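You operate a simulated robot arm through the tools that you are given. There is no shell and no other tool.

Carry out the task below with a simulated robot arm. There is one attempt and no reset: what you move stays moved.

Task
Catch the reel's taped end, park the bar, then lock the disc on.
Fine: use the blue bar; it goes into the grey holder on the plate; fit the grey disc, then close its lever.

The check looks at the end state, three seconds after you hand in, the way a careful person would. Anything else that was tipped, shoved, dropped, spilled or broken makes it a failure.

Robot
A 7-joint arm with a fingered hand, fixed in place. Base frame: the origin is on the floor under the middle of its stand, x ahead of it, y to its left, z up. Units: mm, degrees, N and s.
It reaches about 1228 mm from its shoulder. Its first joint turns from -115.0 to 115.0 degrees. Payload 5 kg.
The TCP is the grasp point between the finger pads, 32 mm short of the fingertips. In the tool frame z runs along the fingers and y along their closing line. The gripper opens to 160 mm; its body begins 89 mm behind the TCP. The gripper is a hand of 4 fingers: y runs from the thumb to the fingers, the wrist lies at [0, 0, -267] in the tool frame, and closing takes about 1.5 s.
Orientation is that of the tool frame in the base frame, as [roll, pitch, yaw] about the fixed x, y, z axes, in that order (R = Rz(yaw) Ry(pitch) Rx(roll)). With the fingers straight down and closing along the base's y, the tool's x points along the base's -x, its y along +y and its z along -z.

Tools
- The arm moves only by the tool servo_tool. Its argument "plan" is a list of rows, each a list of 2 entries, a list of its own where there are three numbers: the turn, a rotation vector about the tool's x, y, z in units of 6 degrees (1.0 is 6 degrees), then the shift along the tool's x, y, z in units of 40 mm (1.0 is 40 mm). In form: [[[ax, ay, az], [dx, dy, dz]], ...]. A call has 1 to 20 rows; each row shifts and turns the commanded pose from where the row before left it, along the tool's axes as they then stand. "grip" is the finger opening in mm, from 0 to 160, set as the call begins (left out, the last holds). A call with a number of a shift or a turn outside -1 to 1 is refused whole. Rows are played at 5 a second. More than 50 mm and 8.6 degrees between two rows, or a gripper value outside its range, and nothing of the call is played. A pose out of reach is approached as far as the arm can. The call stops where the force on the tool passes 40 N (or 10 N more than at its start, if that is more) or the arm is blocked; 0.2 s more then pass. Each finger travels about 45 mm/s and halts on what it meets, pressing with about 24 N; the grip force reading is that of the motor and also rises with nothing between the fingers. The clock runs only during rows and for 0.2 s after the last one: add rows that do not move to give the fingers time. The reply holds the time, the measured pose of the TCP, the force on the tool along the base axes, the opening and the grip force, in the units named above and with some noise, with the torque about the TCP (base axes, N m) and any sound that the robot's microphone picked up.
- Cameras (640 x 400 px; columns grow to the right, rows downward): "scene" is fixed at [53.1, 644.2, 1909.9]; the picture's right is [0.03, -1.00, 0.00], its down [-0.80, -0.02, -0.60] and it looks along [0.60, 0.02, -0.80] (base axes); focal length 214 px, centre (320, 200). "wrist" rides on the gripper at [80, -4, -114] in the tool frame; the picture's right is [0.05, 1.00, 0.00], its down [-0.82, 0.04, -0.58] and it looks along [-0.58, 0.03, 0.82] (tool axes); focal length 265 px, centre (320, 200).
- camera(camera): a new picture of that camera. It takes no simulated time.
- slide_trunk(by): slides the trunk up (or, below 0, down) by that many mm; the arm rides with it, the base frame stays. It gives what a move gives, with no picture.
- curl_fingers(finger1, finger2, finger3, thumb_bend): sets how far each is bent, from 0 (flat) to 100 (curled in); at 30 the hand is open as for a grip, at 70 the pads meet at the TCP. One left out holds its place. A second passes; each finger stops where it meets its share of the squeeze, and holds until it gets a number again. A gripper value or a shape takes the hand back. It gives what a move gives, with no picture; readings hold the bend of each and the force on the fingers (four entries, about 0 where the hand has none), thumb and palm.
- preshape(shape): the hand has 4 fingers and takes this shape, open, in about a second: jaw (thumb against the fingers, like two jaws); tri (thumb and two fingers); tip (a fingertip pinch); poke (one finger out to press); point (the index stretched); flat (the hand flat); cup (the hand cupped); fist (a fist). The gripper value then closes the fingers along that shape, each until it touches; the sizes above hold for jaw. It gives what a move gives, with no picture.
- point_at(camera, pixels): there is no depth. For up to 12 entries [column, row, z] of the newest picture of that camera ("zoom" is the newest enlarged one), the place [x, y] in the base frame at which the ray of that pixel passes the height z, good to about 2 mm, but the place of the scene camera against the robot may be out by one fixed shift of up to 12 mm in any direction. It takes no simulated time.
- zoom(camera, box): a new picture of the part [left, top, right, bottom] of that camera's present view, enlarged. It takes no simulated time.
- job_done(): hands the job in; it is judged then, once.

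Unless the task says otherwise, let go and move clear before handing in.

The tools are called after ">>>" by a JSON object that holds its "op" and its "data". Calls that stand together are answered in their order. servo_tool: Moves the arm, as the interface text tells. Its arguments: {"type":"object","properties":{"plan":{"type":"array","items":{"type":"array"}},"grip":{"type":"number"}},"required":["plan"]} The other tools are called the same way: slide_trunk (by) moves the trunk up or down; preshape (shape) gives the hand a shape; curl_fingers (finger1, finger2, finger3, thumb_bend) moves the fingers one by one; camera (camera) takes a picture; point_at (camera, pixels) gives the place at which the rays of pixels pass given heights; zoom (camera, box) takes an enlarged picture of a part of a camera's view; job_done () hands the job in.

At the start:

```text
time: 0.0
tcp_pos: [414.0, 487.0, 1631.7]
tool_rot: [-179.9, 0.1, -180.0]
force: [-0.3, -1.1, 0.7]
ft_torque: [0.02, -0.02, 0.0]
width: 160.1
finger_force: 0.1
shape: jaw
bend: [30.0, 30.0, 30.0, 30.0]
finger forces: [0.1, 0.0, 0.0, 0.0, 0.1, 0.0]
trunk travel left (down, up): [-875.0, 115.0]
```

scene: 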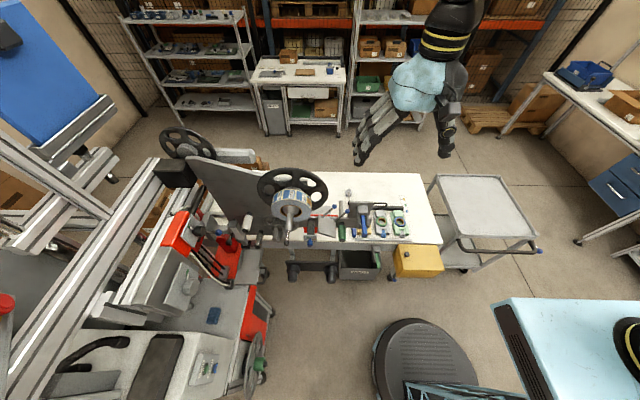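
wrist: 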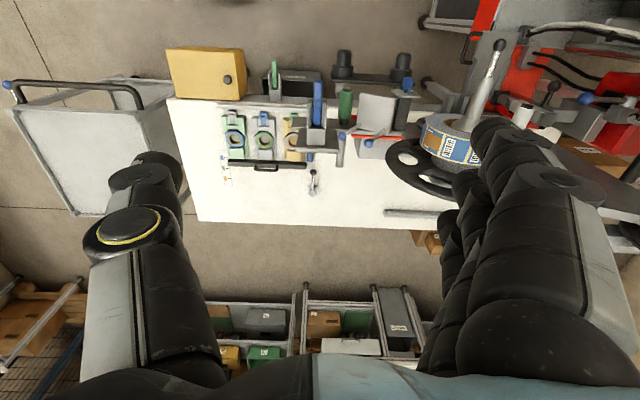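

The first pictures show a bench with a reel on a spindle (scene about 290,200) and a set of tools at scene (320-400, 220). I'll zoom in to identify the parts.

>>> {"op": "zoom", "data": {"camera": "scene", "box": [240, 150, 450, 290]}}

>>> {"op": "zoom", "data": {"camera": "wrist", "box": [160, 30, 400, 200]}}

>>> {"op": "zoom", "data": {"camera": "wrist", "box": [360, 0, 640, 200]}}

>>> {"op": "zoom", "data": {"camera": "scene", "box": [140, 110, 340, 300]}}

```text
2.86 times, centred on (345, 220) of scene
```

zoom: 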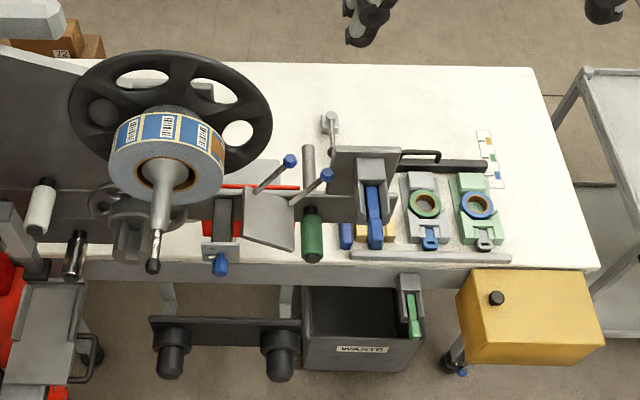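

```text
2.35 times, centred on (280, 115) of wrist
```

zoom: 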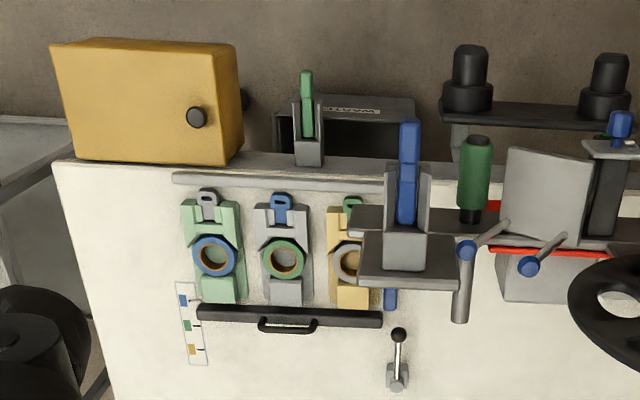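

```text
2.00 times, centred on (500, 100) of wrist
```

zoom: 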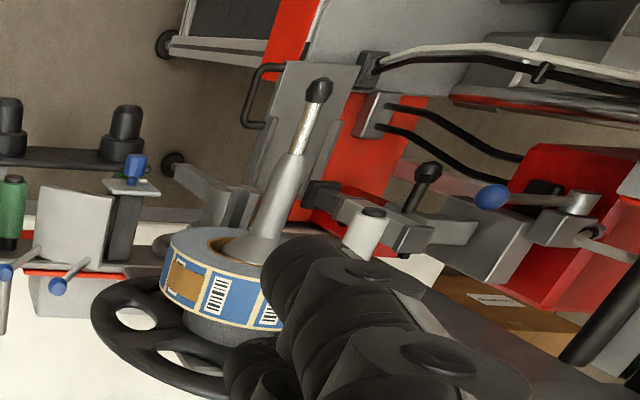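

```text
2.11 times, centred on (240, 205) of scene
```

zoom: 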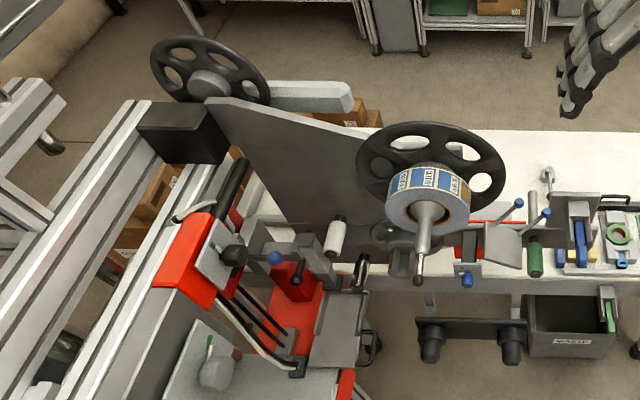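

I see a reel with labels and a brown tape patch on a shaft, coloured disc kits on the bench and a blue bar upright in front of a grey plate. I'll triangulate some points from both cameras to get the heights.

>>> {"op": "point_at", "data": {"camera": "scene", "pixels": [[442.2, 243.8, 700], [442.2, 243.8, 800], [442.2, 243.8, 900], [442.2, 243.8, 1000], [406.9, 254.3, 700], [406.9, 254.3, 900], [292, 244, 900], [292, 244, 1100], [292, 244, 1300]]}}

>>> {"op": "point_at", "data": {"camera": "wrist", "pixels": [[166.8, 99.3, 700], [166.8, 99.3, 800], [166.8, 99.3, 900], [166.8, 99.3, 1000], [227.7, 79.7, 700], [227.7, 79.7, 900], [499, 46, 900], [499, 46, 1100], [499, 46, 1300]]}}

```text
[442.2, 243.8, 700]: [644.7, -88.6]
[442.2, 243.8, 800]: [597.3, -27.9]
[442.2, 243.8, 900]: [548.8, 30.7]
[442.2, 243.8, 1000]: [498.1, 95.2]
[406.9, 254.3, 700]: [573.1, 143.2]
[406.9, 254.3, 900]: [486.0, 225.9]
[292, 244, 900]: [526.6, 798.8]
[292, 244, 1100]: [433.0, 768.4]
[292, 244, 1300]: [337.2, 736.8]
```

```text
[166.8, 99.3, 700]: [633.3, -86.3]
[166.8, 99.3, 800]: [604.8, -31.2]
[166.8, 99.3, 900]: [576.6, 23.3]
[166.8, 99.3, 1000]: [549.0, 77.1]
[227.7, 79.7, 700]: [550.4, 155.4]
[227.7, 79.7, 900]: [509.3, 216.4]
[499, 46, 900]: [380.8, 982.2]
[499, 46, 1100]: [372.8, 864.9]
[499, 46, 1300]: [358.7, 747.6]
```

The bench top is at about z=760 and the shaft tip is near (362,770,1247). I'll lower the hand to get a closer view of the bench items.

>>> {"op": "servo_tool", "data": {"plan": [[[0, 0, 0], [0, -0.55, 1]], [[0, 0, 0], [0, -0.55, 1]], [[0, 0, 0], [0, -0.55, 1]], [[0, 0, 0], [0, -0.55, 1]], [[0, 0, 0], [0, -0.55, 1]], [[0, 0, 0], [0, -0.55, 1]], [[0, 0, 0], [0, -0.55, 1]], [[0, 0, 0], [0, -0.55, 1]]]}}

>>> {"op": "camera", "data": {"camera": "wrist"}}

>>> {"op": "camera", "data": {"camera": "scene"}}

```text
time: 1.8
tcp_pos: [414.5, 311.6, 1311.8]
tool_rot: [179.9, 0.0, -180.0]
force: [0.7, -0.1, 0.5]
ft_torque: [-0.02, 0.0, -0.02]
width: 159.8
finger_force: 0.1
shape: jaw
bend: [30.0, 30.0, 30.0, 30.0]
finger forces: [0.0, 0.1, 0.1, 0.1, 0.0, 0.0]
trunk travel left (down, up): [-875.0, 115.0]
```

```text
taken
```

wrist: 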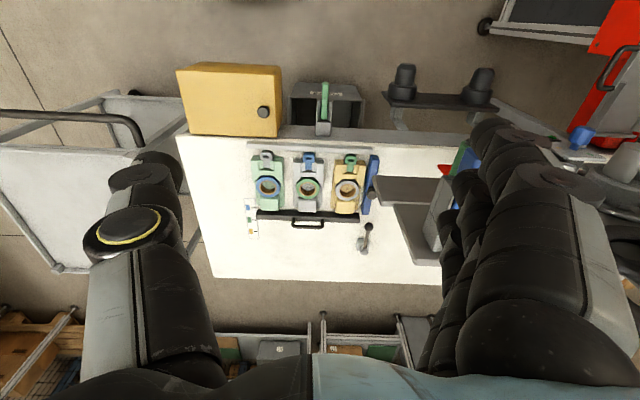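

```text
taken
```

scene: 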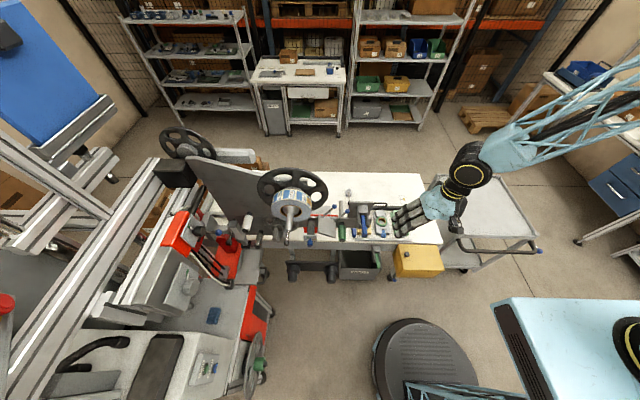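

The closer wrist view shows the disc kits and the bench. I'll zoom on the details.

>>> {"op": "zoom", "data": {"camera": "wrist", "box": [230, 130, 400, 260]}}

>>> {"op": "zoom", "data": {"camera": "wrist", "box": [340, 50, 500, 270]}}

>>> {"op": "zoom", "data": {"camera": "scene", "box": [295, 180, 415, 290]}}

>>> {"op": "zoom", "data": {"camera": "scene", "box": [250, 160, 350, 260]}}

```text
3.08 times, centred on (315, 195) of wrist
```

zoom: 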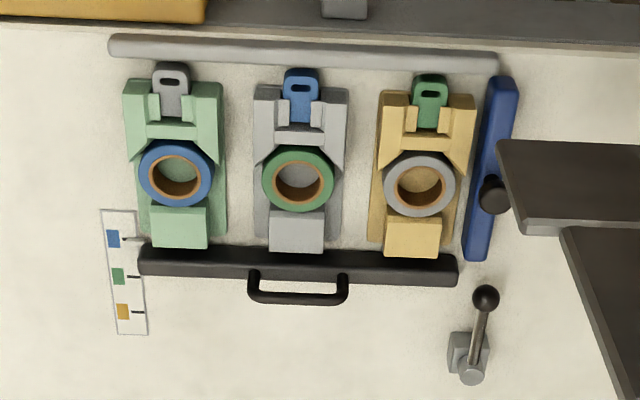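

```text
1.82 times, centred on (420, 160) of wrist
```

zoom: 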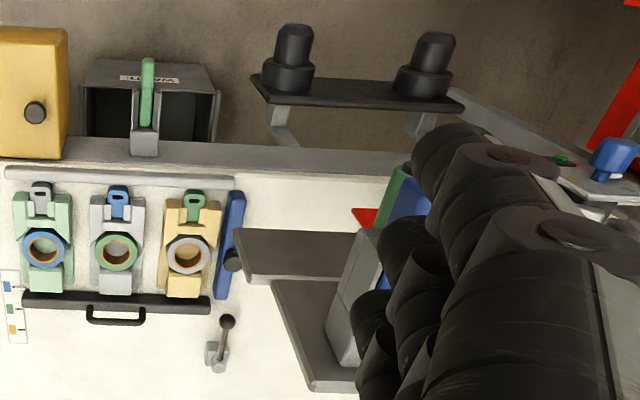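

```text
3.64 times, centred on (355, 235) of scene
```

zoom: 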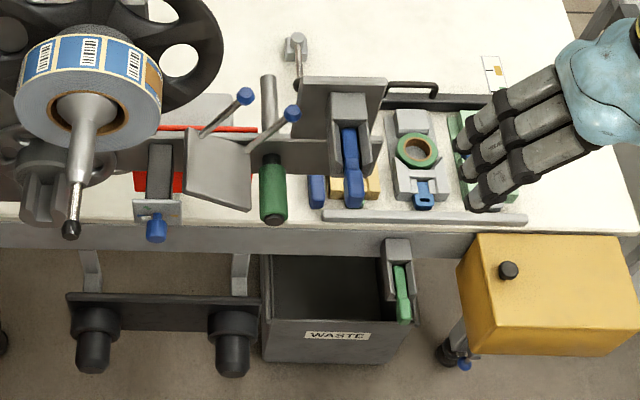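

```text
4.00 times, centred on (300, 210) of scene
```

zoom: 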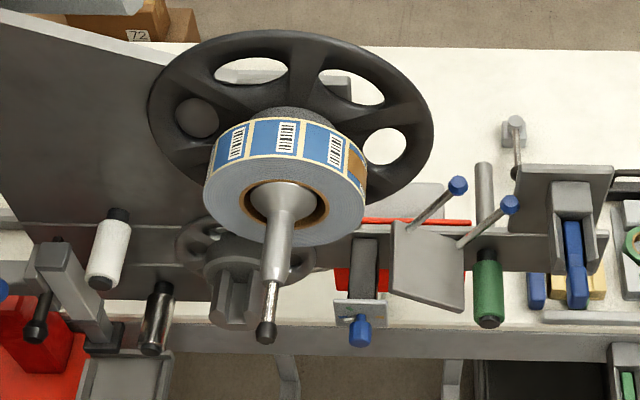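

The kits show three bodies with rings and tabs; the plate with the blue bar is hidden by my fingers. I'll shift toward +y and back to view the plate and reel.

>>> {"op": "servo_tool", "data": {"plan": [[[0, 0, 0], [0.6, 0.95, 0]], [[0, 0, 0], [0.6, 0.95, 0]], [[0, 0, 0], [0.6, 0.95, 0]], [[0, 0, 0], [0.6, 0.95, 0]], [[0, 0, 0], [0.6, 0.95, 0]]]}}

>>> {"op": "camera", "data": {"camera": "wrist"}}

>>> {"op": "zoom", "data": {"camera": "wrist", "box": [230, 100, 430, 225]}}

```text
time: 3.0
tcp_pos: [294.5, 499.4, 1311.4]
tool_rot: [180.0, 0.0, 180.0]
force: [0.6, -0.2, 0.4]
ft_torque: [-0.06, 0.0, 0.0]
width: 159.7
finger_force: 0.0
shape: jaw
bend: [30.0, 30.0, 30.0, 30.0]
finger forces: [0.1, 0.0, 0.1, 0.1, 0.1, 0.1]
trunk travel left (down, up): [-875.0, 115.0]
```

```text
taken
```

wrist: 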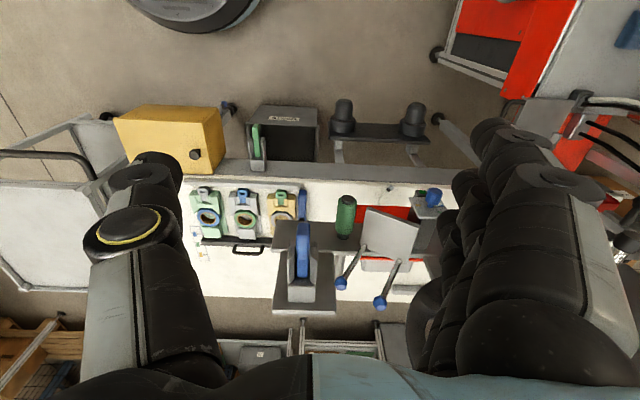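

```text
3.20 times, centred on (330, 162) of wrist
```

zoom: 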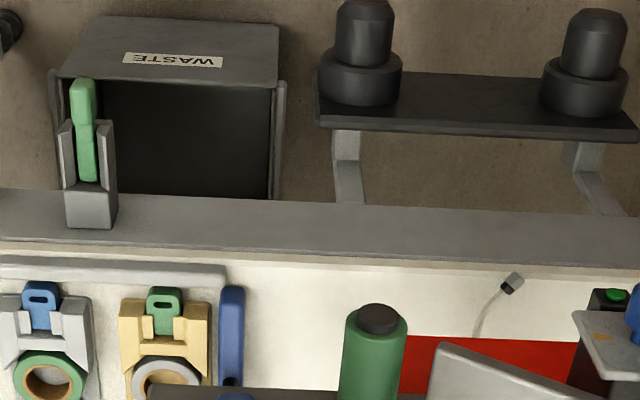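

The blue item sits upright in a grey holder on a plate at wrist (303,250). I'll zoom on it, the lower part and the tools to its right.

>>> {"op": "zoom", "data": {"camera": "wrist", "box": [260, 180, 440, 320]}}

>>> {"op": "zoom", "data": {"camera": "wrist", "box": [180, 170, 340, 280]}}

>>> {"op": "zoom", "data": {"camera": "wrist", "box": [440, 0, 640, 125]}}

```text
2.86 times, centred on (350, 250) of wrist
```

zoom: 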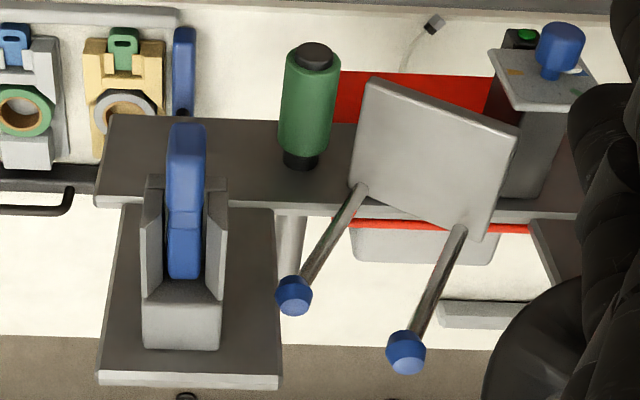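

```text
3.64 times, centred on (260, 225) of wrist
```

zoom: 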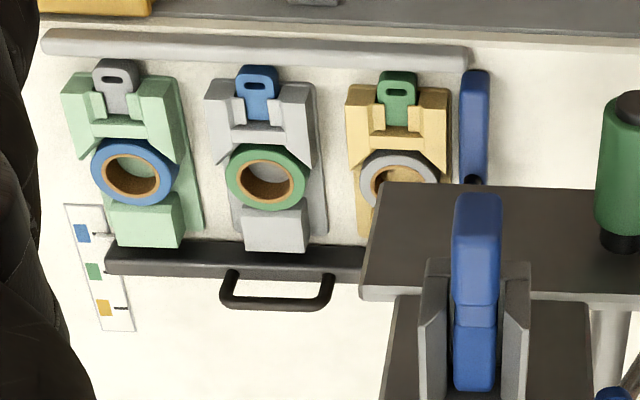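

```text
3.20 times, centred on (540, 62) of wrist
```

zoom: 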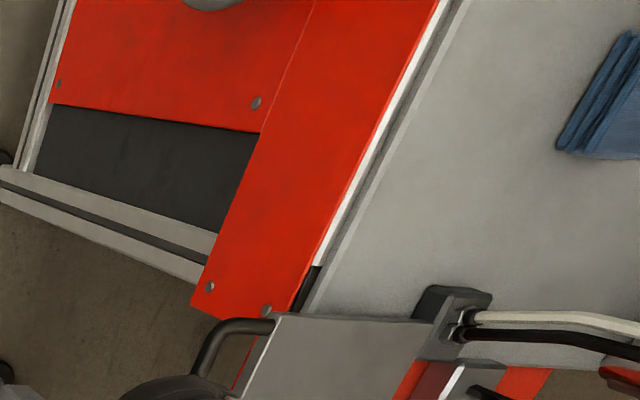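

I need real dimensions. I'll triangulate kits, the holder and the shaft with both cameras.

>>> {"op": "zoom", "data": {"camera": "scene", "box": [320, 190, 440, 265]}}

>>> {"op": "point_at", "data": {"camera": "wrist", "pixels": [[225.5, 219, 780], [261, 219, 780], [297, 219, 780], [297, 219, 800], [302, 252, 900], [302, 252, 1000], [302, 220, 1000], [302, 295, 900], [302, 295, 1000], [310, 200, 780]]}}

```text
5.33 times, centred on (380, 228) of scene
```

zoom: 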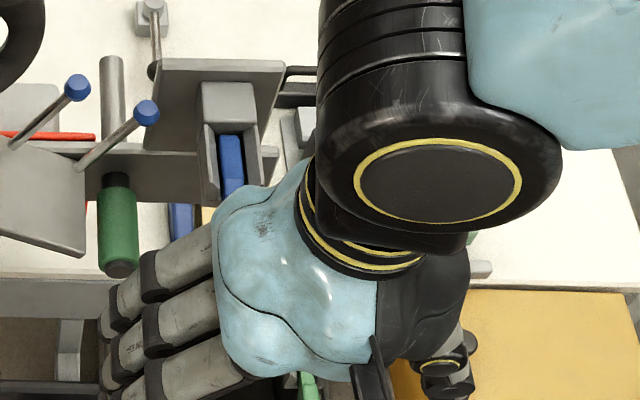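

```text
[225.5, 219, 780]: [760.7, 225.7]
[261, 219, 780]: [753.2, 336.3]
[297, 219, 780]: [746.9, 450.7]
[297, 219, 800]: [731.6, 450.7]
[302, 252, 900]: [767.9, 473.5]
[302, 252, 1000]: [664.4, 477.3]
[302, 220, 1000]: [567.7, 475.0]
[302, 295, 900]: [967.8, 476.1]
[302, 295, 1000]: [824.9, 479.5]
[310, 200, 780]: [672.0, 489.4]
```

I need a flatter viewing angle to tell how the plate and holder are oriented. I'll pitch the hand up 40° and descend about 200 mm, well in front of everything.

>>> {"op": "servo_tool", "data": {"plan": [[[0, -0.95, 0], [0, 0, 0]], [[0, -0.95, 0], [0, 0, 0]], [[0, -0.95, 0], [0, 0, 0]], [[0, -0.95, 0], [0, 0, 0]], [[0, -0.95, 0], [0, 0, 0]], [[0, -0.95, 0], [0, 0, 0]], [[0, -0.95, 0], [0, 0, 0]], [[0, 0, 0], [0.643, 0, 0.766]], [[0, 0, 0], [0.643, 0, 0.766]], [[0, 0, 0], [0.643, 0, 0.766]], [[0, 0, 0], [0.643, 0, 0.766]], [[0, 0, 0], [0.643, 0, 0.766]]]}}

>>> {"op": "camera", "data": {"camera": "wrist"}}

>>> {"op": "camera", "data": {"camera": "scene"}}

```text
time: 5.6
tcp_pos: [296.1, 500.2, 1111.8]
tool_rot: [-180.0, 39.9, 179.8]
force: [-0.4, 0.1, -0.5]
ft_torque: [-0.08, -0.04, -0.04]
width: 160.0
finger_force: 0.1
shape: jaw
bend: [30.0, 30.0, 30.0, 30.0]
finger forces: [0.1, 0.0, 0.1, 0.0, 0.1, 0.0]
trunk travel left (down, up): [-875.0, 115.0]
```

```text
taken
```

wrist: 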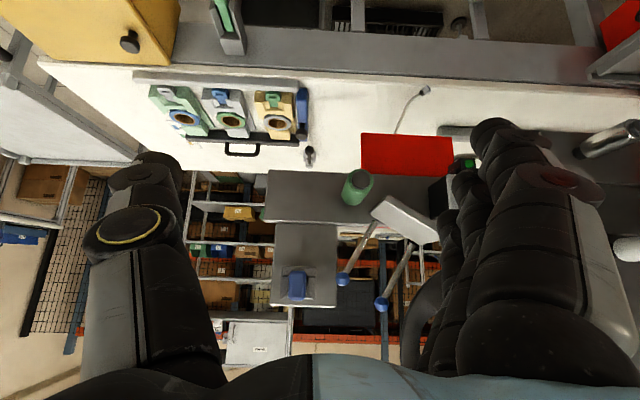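

```text
taken
```

scene: 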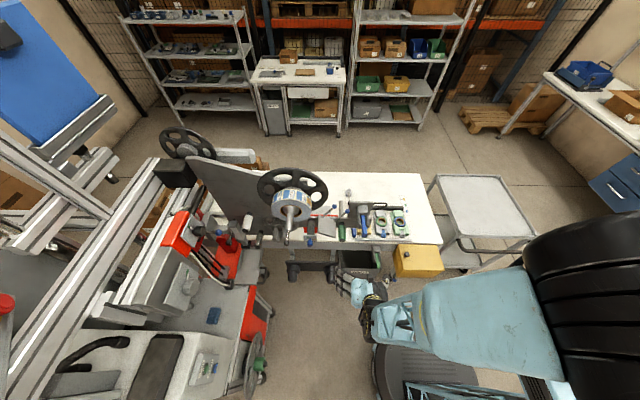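

The plate is vertical facing the robot and the blue bar sticks out horizontally toward me at wrist (297,283). I'll zoom to see the details.

>>> {"op": "zoom", "data": {"camera": "wrist", "box": [250, 160, 450, 320]}}

>>> {"op": "zoom", "data": {"camera": "wrist", "box": [130, 60, 330, 180]}}

>>> {"op": "zoom", "data": {"camera": "wrist", "box": [170, 0, 310, 100]}}

>>> {"op": "zoom", "data": {"camera": "scene", "box": [320, 190, 420, 260]}}

```text
2.50 times, centred on (350, 240) of wrist
```

zoom: 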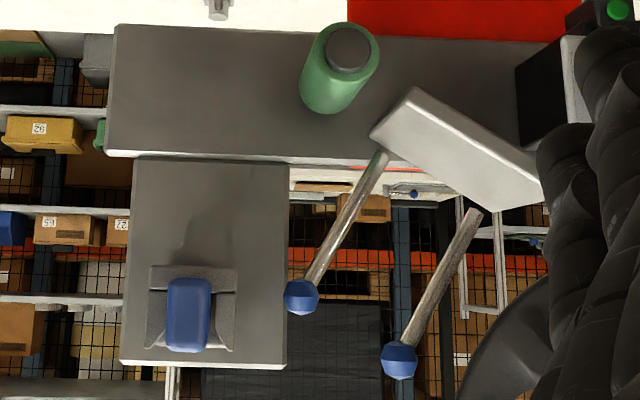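

```text
3.20 times, centred on (230, 120) of wrist
```

zoom: 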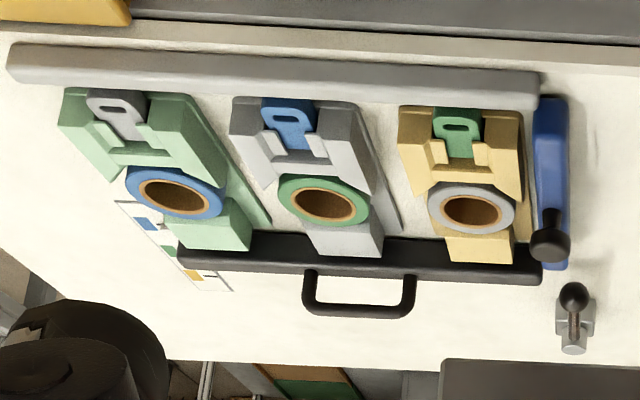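

```text
4.00 times, centred on (240, 50) of wrist
```

zoom: 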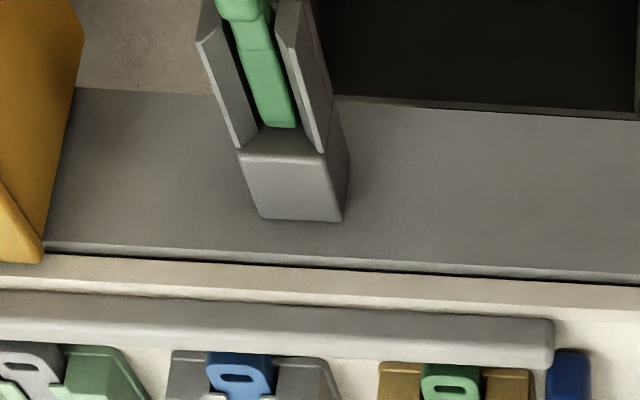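

```text
5.71 times, centred on (370, 225) of scene
```

zoom: 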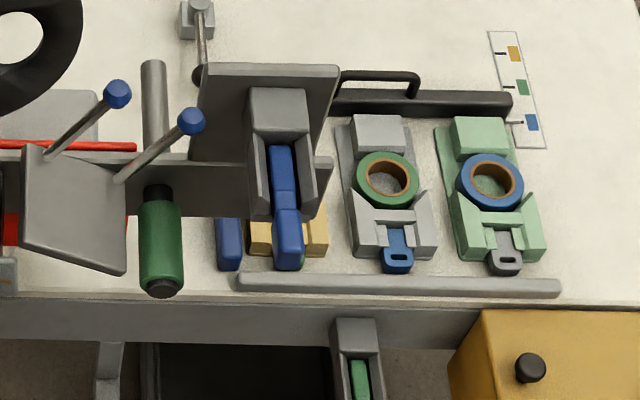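

I'll locate the ring centres and blue bench bar with point_at, then move for a close overhead view of the kits.

>>> {"op": "point_at", "data": {"camera": "wrist", "pixels": [[184.7, 118.4, 790], [231.3, 120.9, 790], [275.6, 123.1, 790], [301.9, 90.3, 780], [302.8, 139.4, 780], [309, 160, 770], [302, 134, 780], [302, 134, 840]]}}

>>> {"op": "point_at", "data": {"camera": "scene", "pixels": [[381.7, 221.5, 760], [381.7, 221.5, 790], [399.4, 221.8, 790], [351, 236, 780]]}}

```text
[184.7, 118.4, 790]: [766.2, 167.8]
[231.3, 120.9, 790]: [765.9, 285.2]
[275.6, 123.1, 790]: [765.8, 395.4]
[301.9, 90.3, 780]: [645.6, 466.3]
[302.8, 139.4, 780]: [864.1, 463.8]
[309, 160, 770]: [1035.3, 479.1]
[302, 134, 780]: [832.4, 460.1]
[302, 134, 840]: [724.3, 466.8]
```

```text
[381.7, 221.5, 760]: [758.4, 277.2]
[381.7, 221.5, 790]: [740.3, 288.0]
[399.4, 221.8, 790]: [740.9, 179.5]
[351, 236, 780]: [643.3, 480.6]
```

I'll triangulate the plate and holder so I know where I may go.

>>> {"op": "point_at", "data": {"camera": "wrist", "pixels": [[270.8, 304.8, 950], [270.8, 304.8, 1050], [324, 306.4, 950], [324, 306.4, 1050], [285.2, 285.6, 950], [285.2, 285.6, 1050]]}}

>>> {"op": "point_at", "data": {"camera": "scene", "pixels": [[373.5, 201.5, 950], [373.5, 201.5, 1050], [341, 201.4, 950], [341, 201.4, 1050], [364.7, 235.9, 950], [364.7, 235.9, 1050], [364.7, 235.9, 1000]]}}

```text
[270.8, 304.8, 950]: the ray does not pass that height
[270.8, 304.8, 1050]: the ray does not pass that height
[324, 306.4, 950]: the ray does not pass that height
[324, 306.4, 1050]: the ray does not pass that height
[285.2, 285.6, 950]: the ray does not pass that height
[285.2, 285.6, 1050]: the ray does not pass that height
```

```text
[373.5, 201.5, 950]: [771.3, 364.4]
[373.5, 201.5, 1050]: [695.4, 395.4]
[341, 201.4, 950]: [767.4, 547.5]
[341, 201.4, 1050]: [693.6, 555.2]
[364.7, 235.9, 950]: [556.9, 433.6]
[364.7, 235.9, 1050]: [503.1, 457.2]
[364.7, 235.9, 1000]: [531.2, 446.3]
```

>>> {"op": "point_at", "data": {"camera": "wrist", "pixels": [[270.8, 304.8, 1200], [270.8, 304.8, 1250], [324, 306.4, 1200], [324, 306.4, 1250], [285.2, 285.6, 1180], [285.2, 285.6, 1220], [265, 240, 1150], [265, 222, 1120]]}}

>>> {"op": "point_at", "data": {"camera": "scene", "pixels": [[373.5, 201.5, 1200], [373.5, 201.5, 1250], [341, 201.4, 1200], [341, 201.4, 1250], [364.7, 235.9, 1180], [364.7, 235.9, 1220], [376.1, 231.9, 1120]]}}

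```text
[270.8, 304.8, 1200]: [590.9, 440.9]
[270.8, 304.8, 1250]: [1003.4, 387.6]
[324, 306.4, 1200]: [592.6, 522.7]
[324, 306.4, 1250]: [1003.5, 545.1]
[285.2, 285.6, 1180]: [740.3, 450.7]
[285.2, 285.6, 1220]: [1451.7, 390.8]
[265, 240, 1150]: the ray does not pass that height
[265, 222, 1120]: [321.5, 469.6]
```

```text
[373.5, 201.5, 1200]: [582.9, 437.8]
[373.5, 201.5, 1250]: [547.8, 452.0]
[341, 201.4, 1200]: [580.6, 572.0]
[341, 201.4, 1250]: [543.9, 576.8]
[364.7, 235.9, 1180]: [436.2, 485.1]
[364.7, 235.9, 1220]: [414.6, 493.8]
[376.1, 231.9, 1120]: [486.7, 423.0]
```

The plate face is at x≈588, y 440–538, top z≈1199, and the blue bar sticks out to x≈445 at z≈1163. I'll move to y≈300 and look down onto the kits.

>>> {"op": "servo_tool", "data": {"plan": [[[0, 0, 0], [-0.383, -1, 0.32]], [[0, 0, 0], [-0.383, -1, 0.32]], [[0, 0, 0], [-0.383, -1, 0.32]], [[0, 0, 0], [-0.383, -1, 0.32]], [[0, 0, 0], [-0.383, -1, 0.32]], [[0, 0.95, 0], [0, 0, 0]], [[0, 0.95, 0], [0, 0, 0]], [[0, 0.95, 0], [0, 0, 0]], [[0, 0.95, 0], [0, 0, 0]], [[0, 0.95, 0], [0, 0, 0]], [[0, 0.95, 0], [0, 0, 0]], [[0, 0.95, 0], [0, 0, 0]], [[0, 0, 0], [-1, 0, 0]], [[0, 0, 0], [-1, 0, 0]], [[0, 0, 0], [-1, 0, 0]], [[0, 0, 0], [-1, 0, 0]]]}}

>>> {"op": "camera", "data": {"camera": "wrist"}}

>>> {"op": "zoom", "data": {"camera": "wrist", "box": [180, 110, 460, 285]}}

```text
time: 9.0
tcp_pos: [551.3, 300.4, 1114.3]
tool_rot: [-180.0, -0.2, -179.9]
force: [0.2, -0.1, 0.6]
ft_torque: [-0.01, 0.02, 0.02]
width: 160.1
finger_force: 0.1
shape: jaw
bend: [30.0, 30.0, 30.0, 30.0]
finger forces: [0.1, 0.2, 0.1, 0.1, 0.0, 0.0]
trunk travel left (down, up): [-875.0, 115.0]
```

```text
taken
```

wrist: 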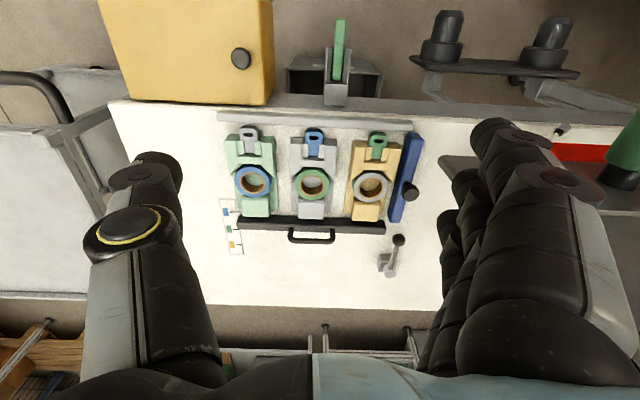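

```text
2.29 times, centred on (320, 198) of wrist
```

zoom: 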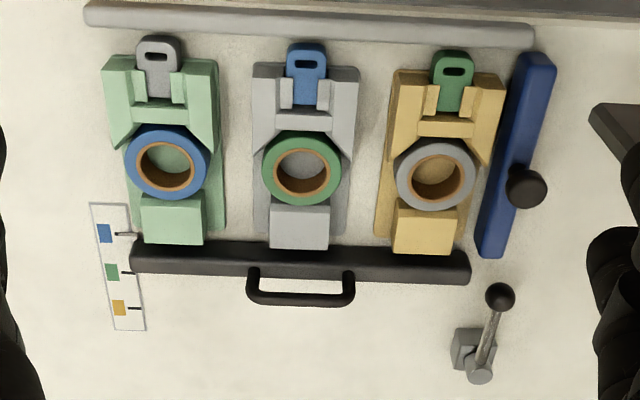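

Now I see the three kits clearly; I'll zoom tightly on each to see how ring, tray and tab relate.

>>> {"op": "zoom", "data": {"camera": "wrist", "box": [335, 120, 430, 230]}}

>>> {"op": "zoom", "data": {"camera": "wrist", "box": [215, 120, 345, 230]}}

>>> {"op": "zoom", "data": {"camera": "wrist", "box": [215, 190, 255, 260]}}

>>> {"op": "zoom", "data": {"camera": "wrist", "box": [300, 5, 380, 115]}}

```text
3.64 times, centred on (382, 175) of wrist
```

zoom: 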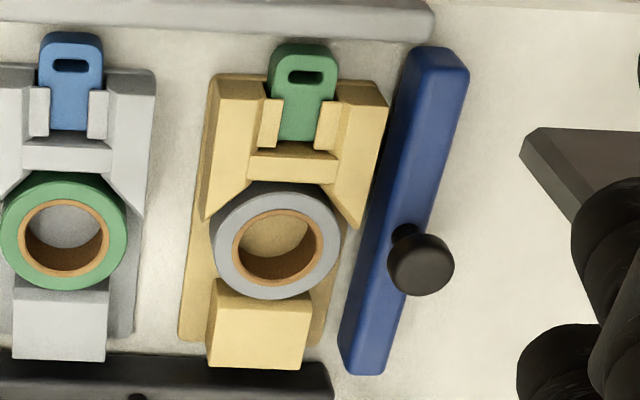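

```text
3.64 times, centred on (280, 175) of wrist
```

zoom: 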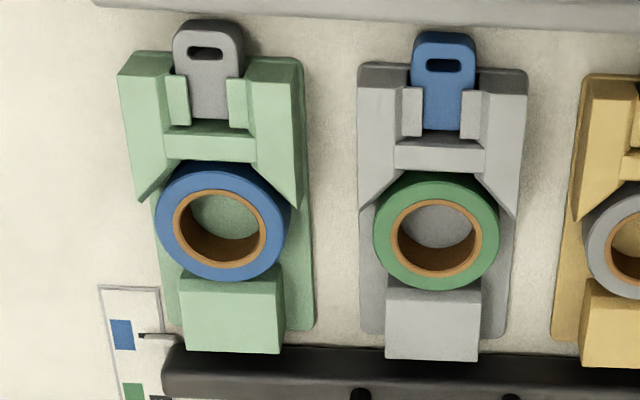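

```text
5.71 times, centred on (235, 225) of wrist
```

zoom: 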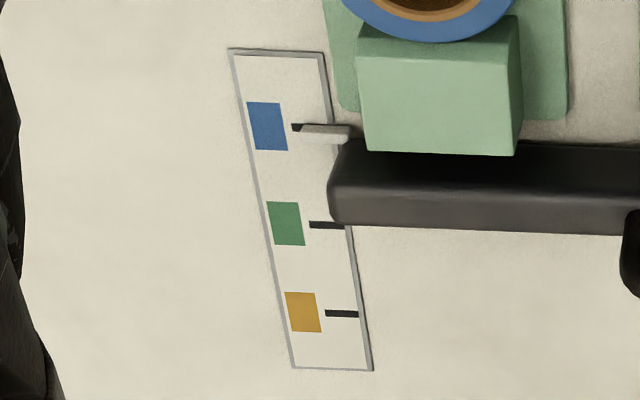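

```text
3.64 times, centred on (340, 60) of wrist
```

zoom: 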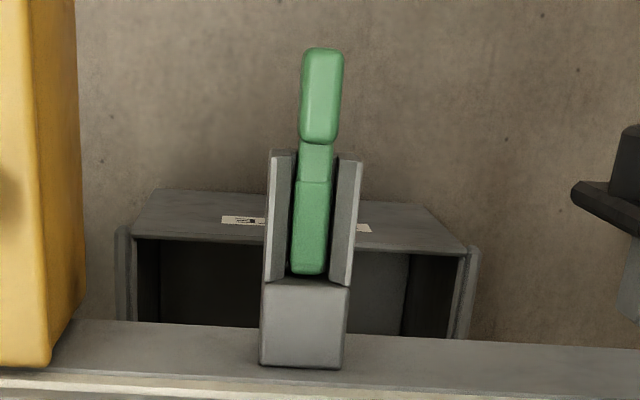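

The kits look like tape dispensers (tape rolls with brown cores) with a sliding stop, so the "grey disc with lever" may be elsewhere. I'll zoom over the rest of the scene to search for it.

>>> {"op": "zoom", "data": {"camera": "scene", "box": [150, 250, 280, 340]}}

>>> {"op": "zoom", "data": {"camera": "scene", "box": [140, 170, 270, 260]}}

>>> {"op": "zoom", "data": {"camera": "scene", "box": [230, 160, 330, 260]}}

>>> {"op": "zoom", "data": {"camera": "scene", "box": [270, 240, 400, 300]}}

>>> {"op": "zoom", "data": {"camera": "scene", "box": [0, 260, 160, 400]}}

>>> {"op": "zoom", "data": {"camera": "scene", "box": [140, 110, 270, 200]}}

```text
4.44 times, centred on (215, 295) of scene
```

zoom: 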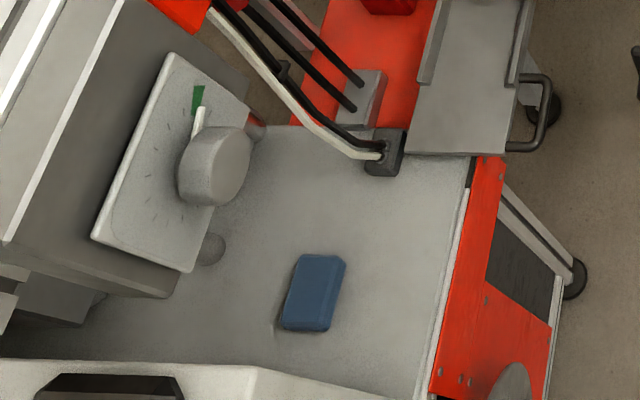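

```text
4.44 times, centred on (205, 215) of scene
```

zoom: 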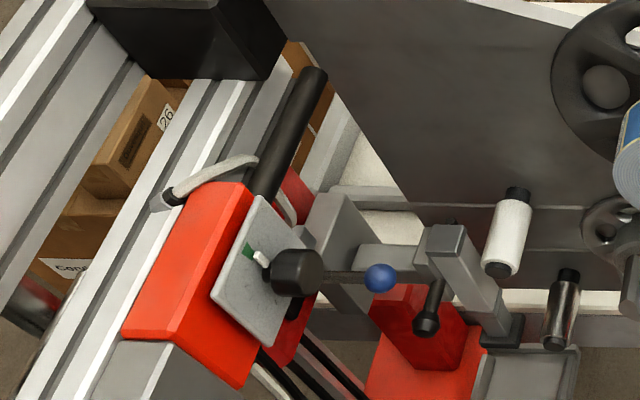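

```text
4.00 times, centred on (280, 210) of scene
```

zoom: 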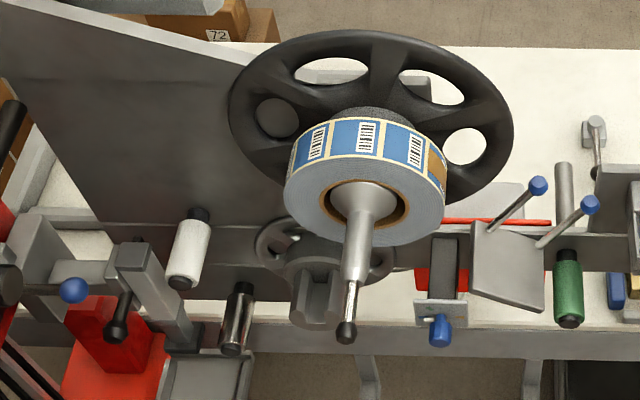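

```text
4.92 times, centred on (335, 270) of scene
```

zoom: 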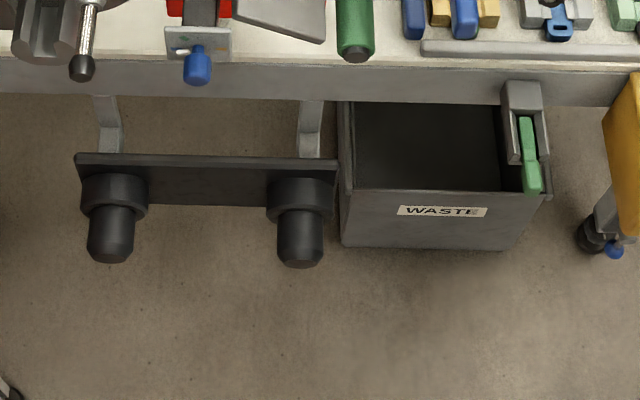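

```text
2.86 times, centred on (80, 330) of scene
```

zoom: 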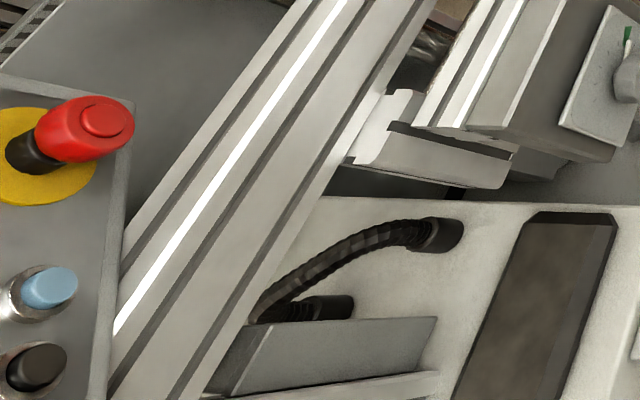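

```text
4.44 times, centred on (205, 155) of scene
```

zoom: 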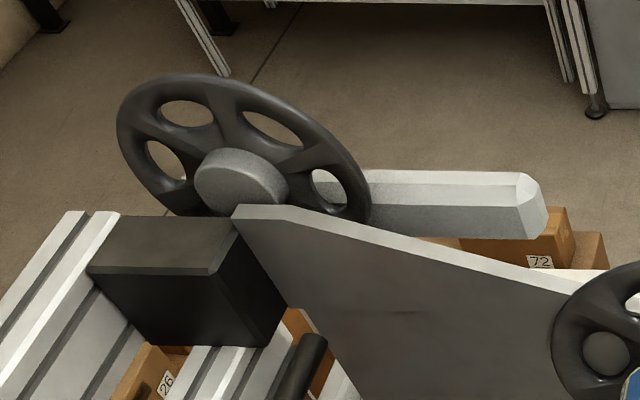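

There's a grey spoked part with a slotted hub under the reel at scene (279,232) — a candidate disc. I'll zoom in on it and on the shaft.

>>> {"op": "zoom", "data": {"camera": "scene", "box": [255, 205, 305, 255]}}

>>> {"op": "zoom", "data": {"camera": "scene", "box": [290, 200, 350, 255]}}

>>> {"op": "zoom", "data": {"camera": "scene", "box": [265, 175, 320, 225]}}

>>> {"op": "camera", "data": {"camera": "scene"}}

```text
8.00 times, centred on (280, 230) of scene
```

zoom: 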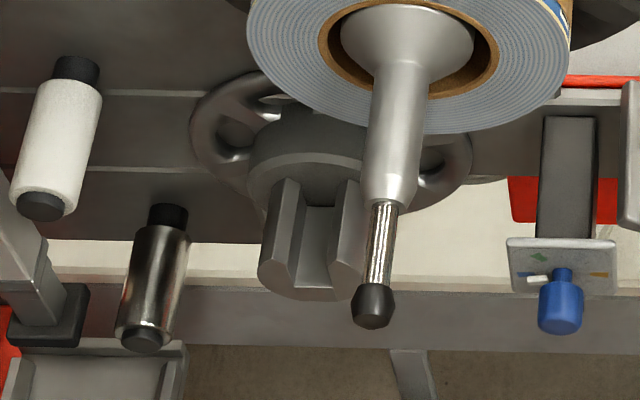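

```text
7.27 times, centred on (320, 228) of scene
```

zoom: 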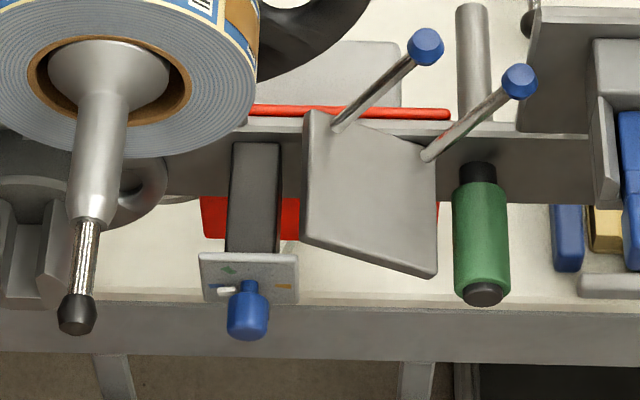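

```text
8.00 times, centred on (292, 200) of scene
```

zoom: 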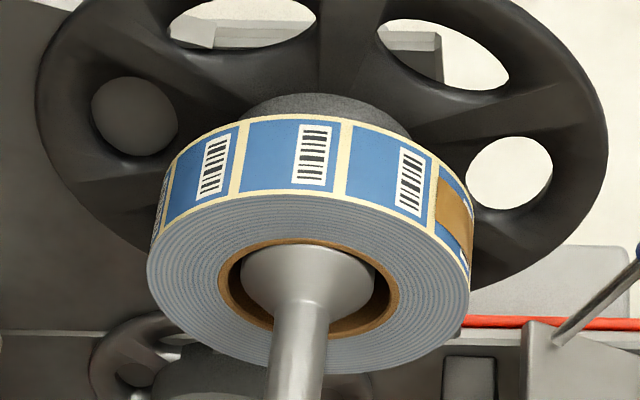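

```text
taken
```

scene: 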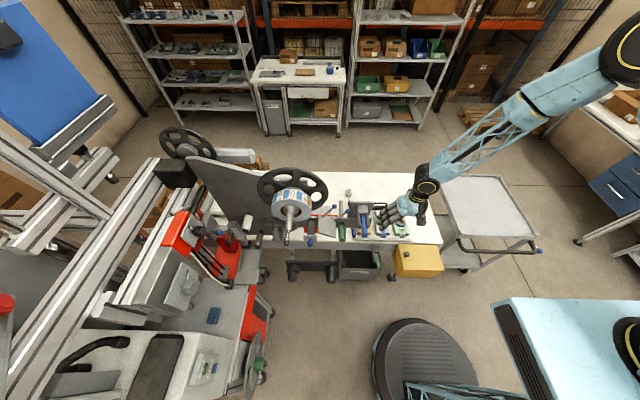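

I also want to check the round item at scene (255,370) with a green bit, and the shelf/trolley areas.

>>> {"op": "zoom", "data": {"camera": "scene", "box": [210, 310, 300, 400]}}

>>> {"op": "zoom", "data": {"camera": "scene", "box": [370, 300, 640, 400]}}

>>> {"op": "zoom", "data": {"camera": "scene", "box": [240, 40, 440, 140]}}

>>> {"op": "zoom", "data": {"camera": "scene", "box": [120, 0, 270, 140]}}

>>> {"op": "zoom", "data": {"camera": "scene", "box": [540, 40, 640, 260]}}

>>> {"op": "zoom", "data": {"camera": "scene", "box": [160, 320, 260, 400]}}

```text
4.44 times, centred on (255, 355) of scene
```

zoom: 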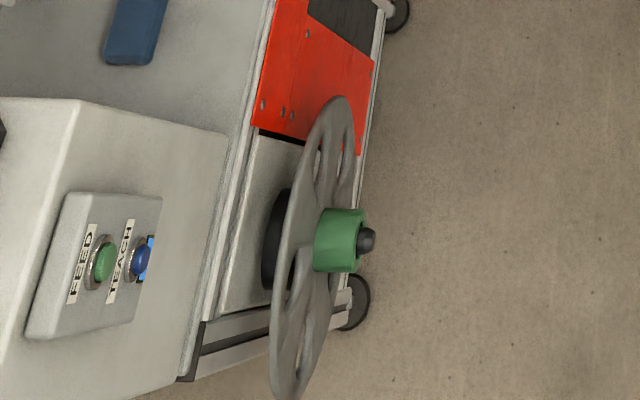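

```text
2.37 times, centred on (505, 350) of scene
```

zoom: 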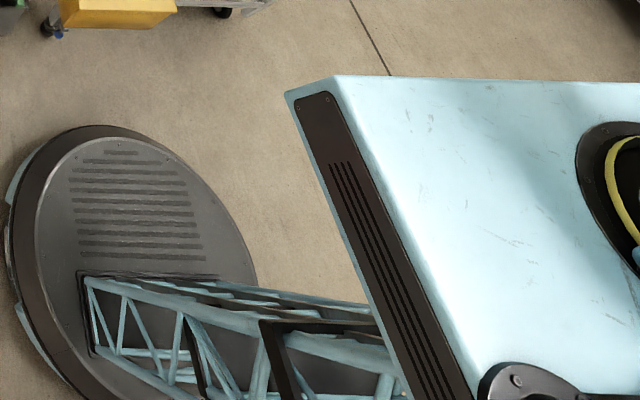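

```text
3.20 times, centred on (340, 90) of scene
```

zoom: 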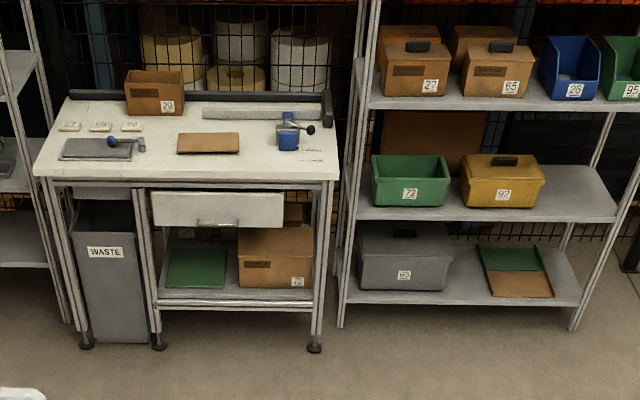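

```text
2.86 times, centred on (195, 70) of scene
```

zoom: 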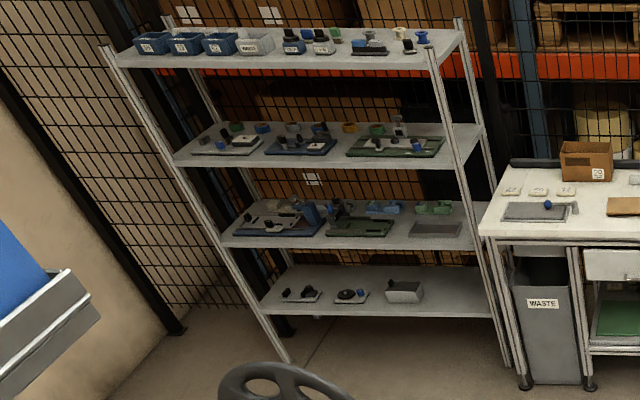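

```text
1.82 times, centred on (590, 150) of scene
```

zoom: 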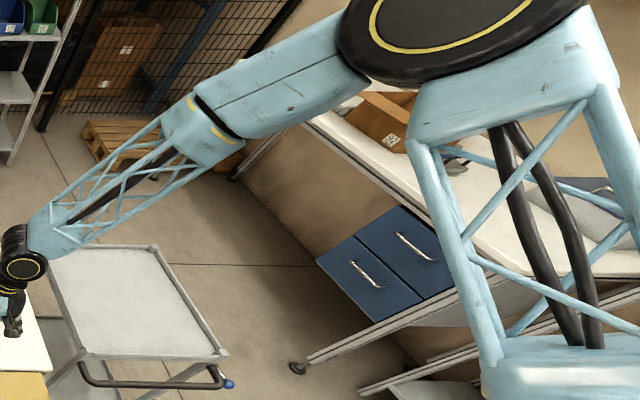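

```text
5.00 times, centred on (210, 360) of scene
```

zoom: 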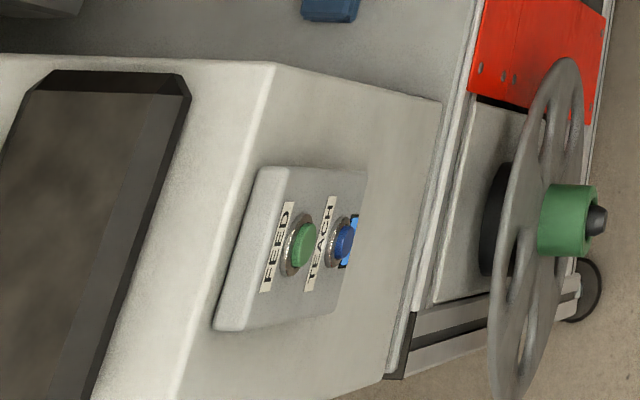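

The grey spoked disc with the green hub hangs on the side of the machine at scene (255,365). Before anything else I'll get a good oblique look at the blue bar and its grey holder on the plate.

>>> {"op": "servo_tool", "data": {"plan": [[[0, 0, 0], [1, 0, -0.5]], [[0, 0, 0], [1, 0, -0.5]], [[0, 0, 0], [1, 0, -0.5]], [[0, 0, 0], [1, 0, -0.5]], [[0, 0, 0], [1, 0.3, -0.5]], [[0, 0, 0], [1, 0.3, -0.5]], [[0, 0, 0], [1, 0.3, -0.5]], [[0, 0, -1], [0, 0, 0]], [[0, 0, -1], [0, 0, 0]], [[0, 0, -1], [0, 0, 0]], [[0, 0, -1], [0, 0, 0]], [[0, 0, -1], [0, 0, 0]], [[0, -1, 0], [0, 0, 0]], [[0, -1, 0], [0, 0, 0]], [[0, -1, 0], [0, 0, 0]]]}}

>>> {"op": "camera", "data": {"camera": "wrist"}}

```text
time: 12.4
tcp_pos: [392.8, 254.9, 1239.1]
tool_rot: [178.7, 15.1, -172.3]
force: [-0.3, -0.3, -0.8]
ft_torque: [0.04, -0.02, 0.04]
width: 160.2
finger_force: 0.0
shape: jaw
bend: [30.0, 30.0, 30.0, 30.0]
finger forces: [0.0, 0.1, 0.0, 0.1, 0.0, 0.0]
out of reach, approached as far as the arm can: row 14, 15
trunk travel left (down, up): [-875.0, 115.0]
stopped in row 15: the arm was blocked; the commanded pose is now the measured one
```

```text
taken
```

wrist: 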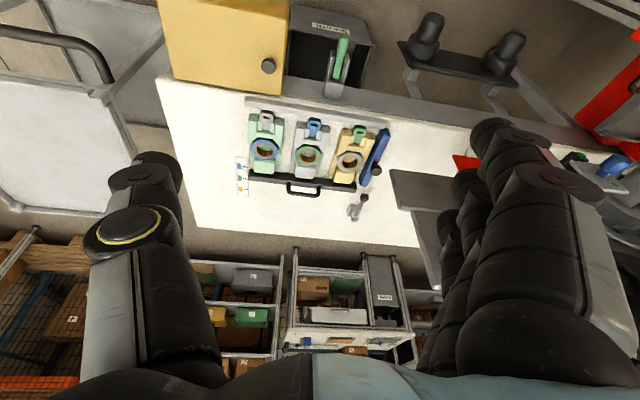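

The arm hit a joint limit there; the view still confirms the bench layout. I'll shift toward +y and back, then turn toward the holder again.

>>> {"op": "servo_tool", "data": {"plan": [[[0, 0, 0], [0.26, 0.88, -0.33]], [[0, 0, 0], [0.26, 0.88, -0.33]], [[0, 0, 0], [0.26, 0.88, -0.33]], [[0, 0, 0], [0.26, 0.88, -0.33]], [[0, 0, 0], [0.26, 0.88, -0.33]]]}}

>>> {"op": "camera", "data": {"camera": "wrist"}}

>>> {"op": "zoom", "data": {"camera": "wrist", "box": [260, 140, 460, 320]}}

```text
time: 13.6
tcp_pos: [299.6, 425.3, 1291.5]
tool_rot: [178.9, 15.1, -172.3]
force: [-0.3, -0.7, -0.3]
ft_torque: [0.0, -0.03, -0.03]
width: 160.3
finger_force: 0.0
shape: jaw
bend: [30.0, 30.0, 30.0, 30.0]
finger forces: [0.0, 0.1, 0.1, 0.1, 0.0, 0.0]
trunk travel left (down, up): [-875.0, 115.0]
```

```text
taken
```

wrist: 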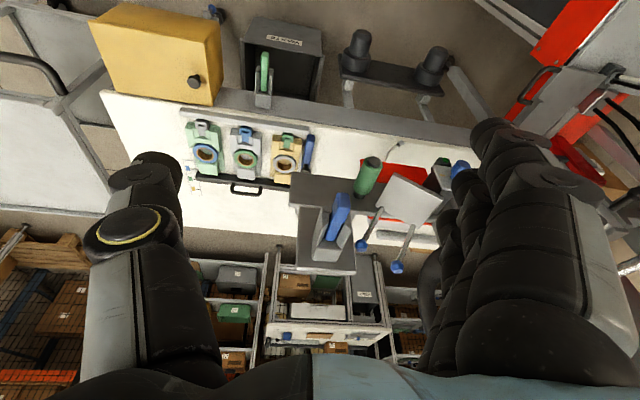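

```text
2.22 times, centred on (360, 230) of wrist
```

zoom: 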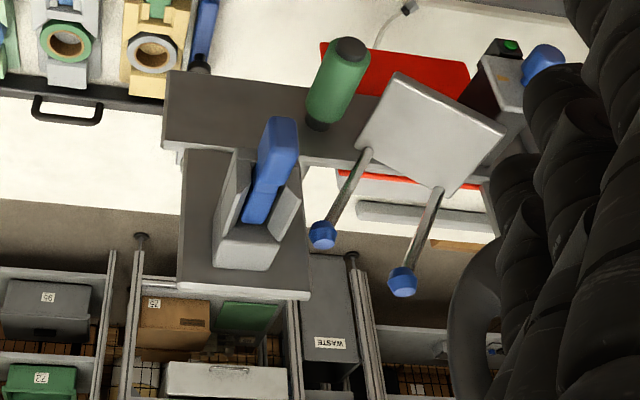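

>>> {"op": "zoom", "data": {"camera": "wrist", "box": [300, 180, 370, 280]}}

>>> {"op": "zoom", "data": {"camera": "wrist", "box": [235, 40, 295, 120]}}

>>> {"op": "zoom", "data": {"camera": "wrist", "box": [340, 130, 470, 280]}}

>>> {"op": "zoom", "data": {"camera": "scene", "box": [335, 185, 395, 250]}}

```text
4.00 times, centred on (335, 230) of wrist
```

zoom: 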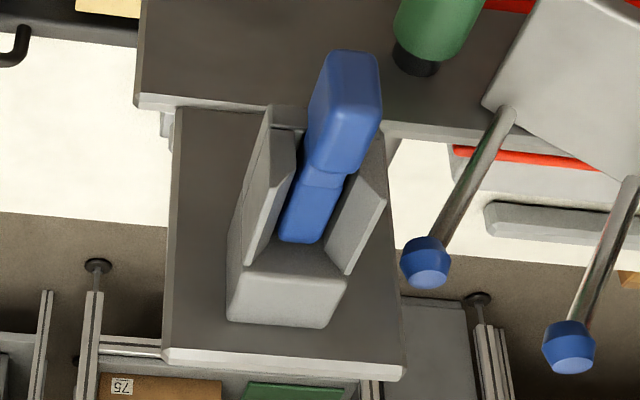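

```text
5.00 times, centred on (265, 80) of wrist
```

zoom: 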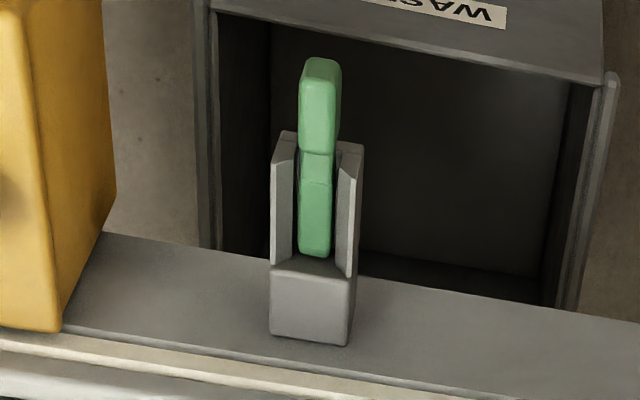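

```text
2.67 times, centred on (405, 205) of wrist
```

zoom: 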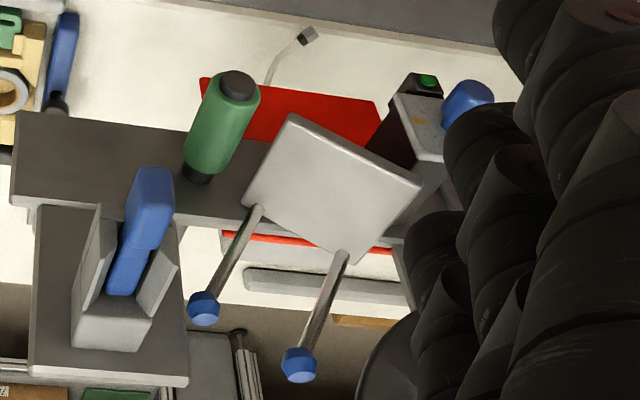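

```text
6.15 times, centred on (365, 218) of scene
```

zoom: 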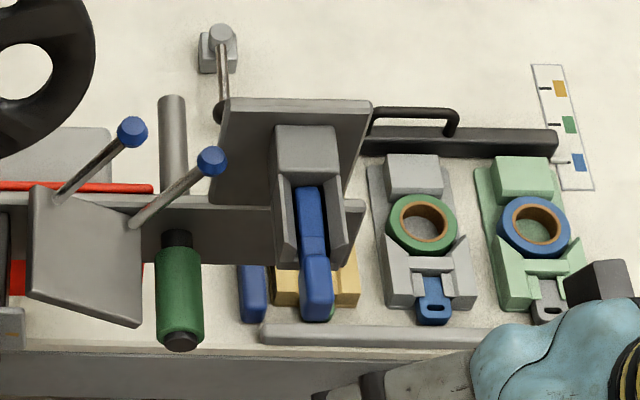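

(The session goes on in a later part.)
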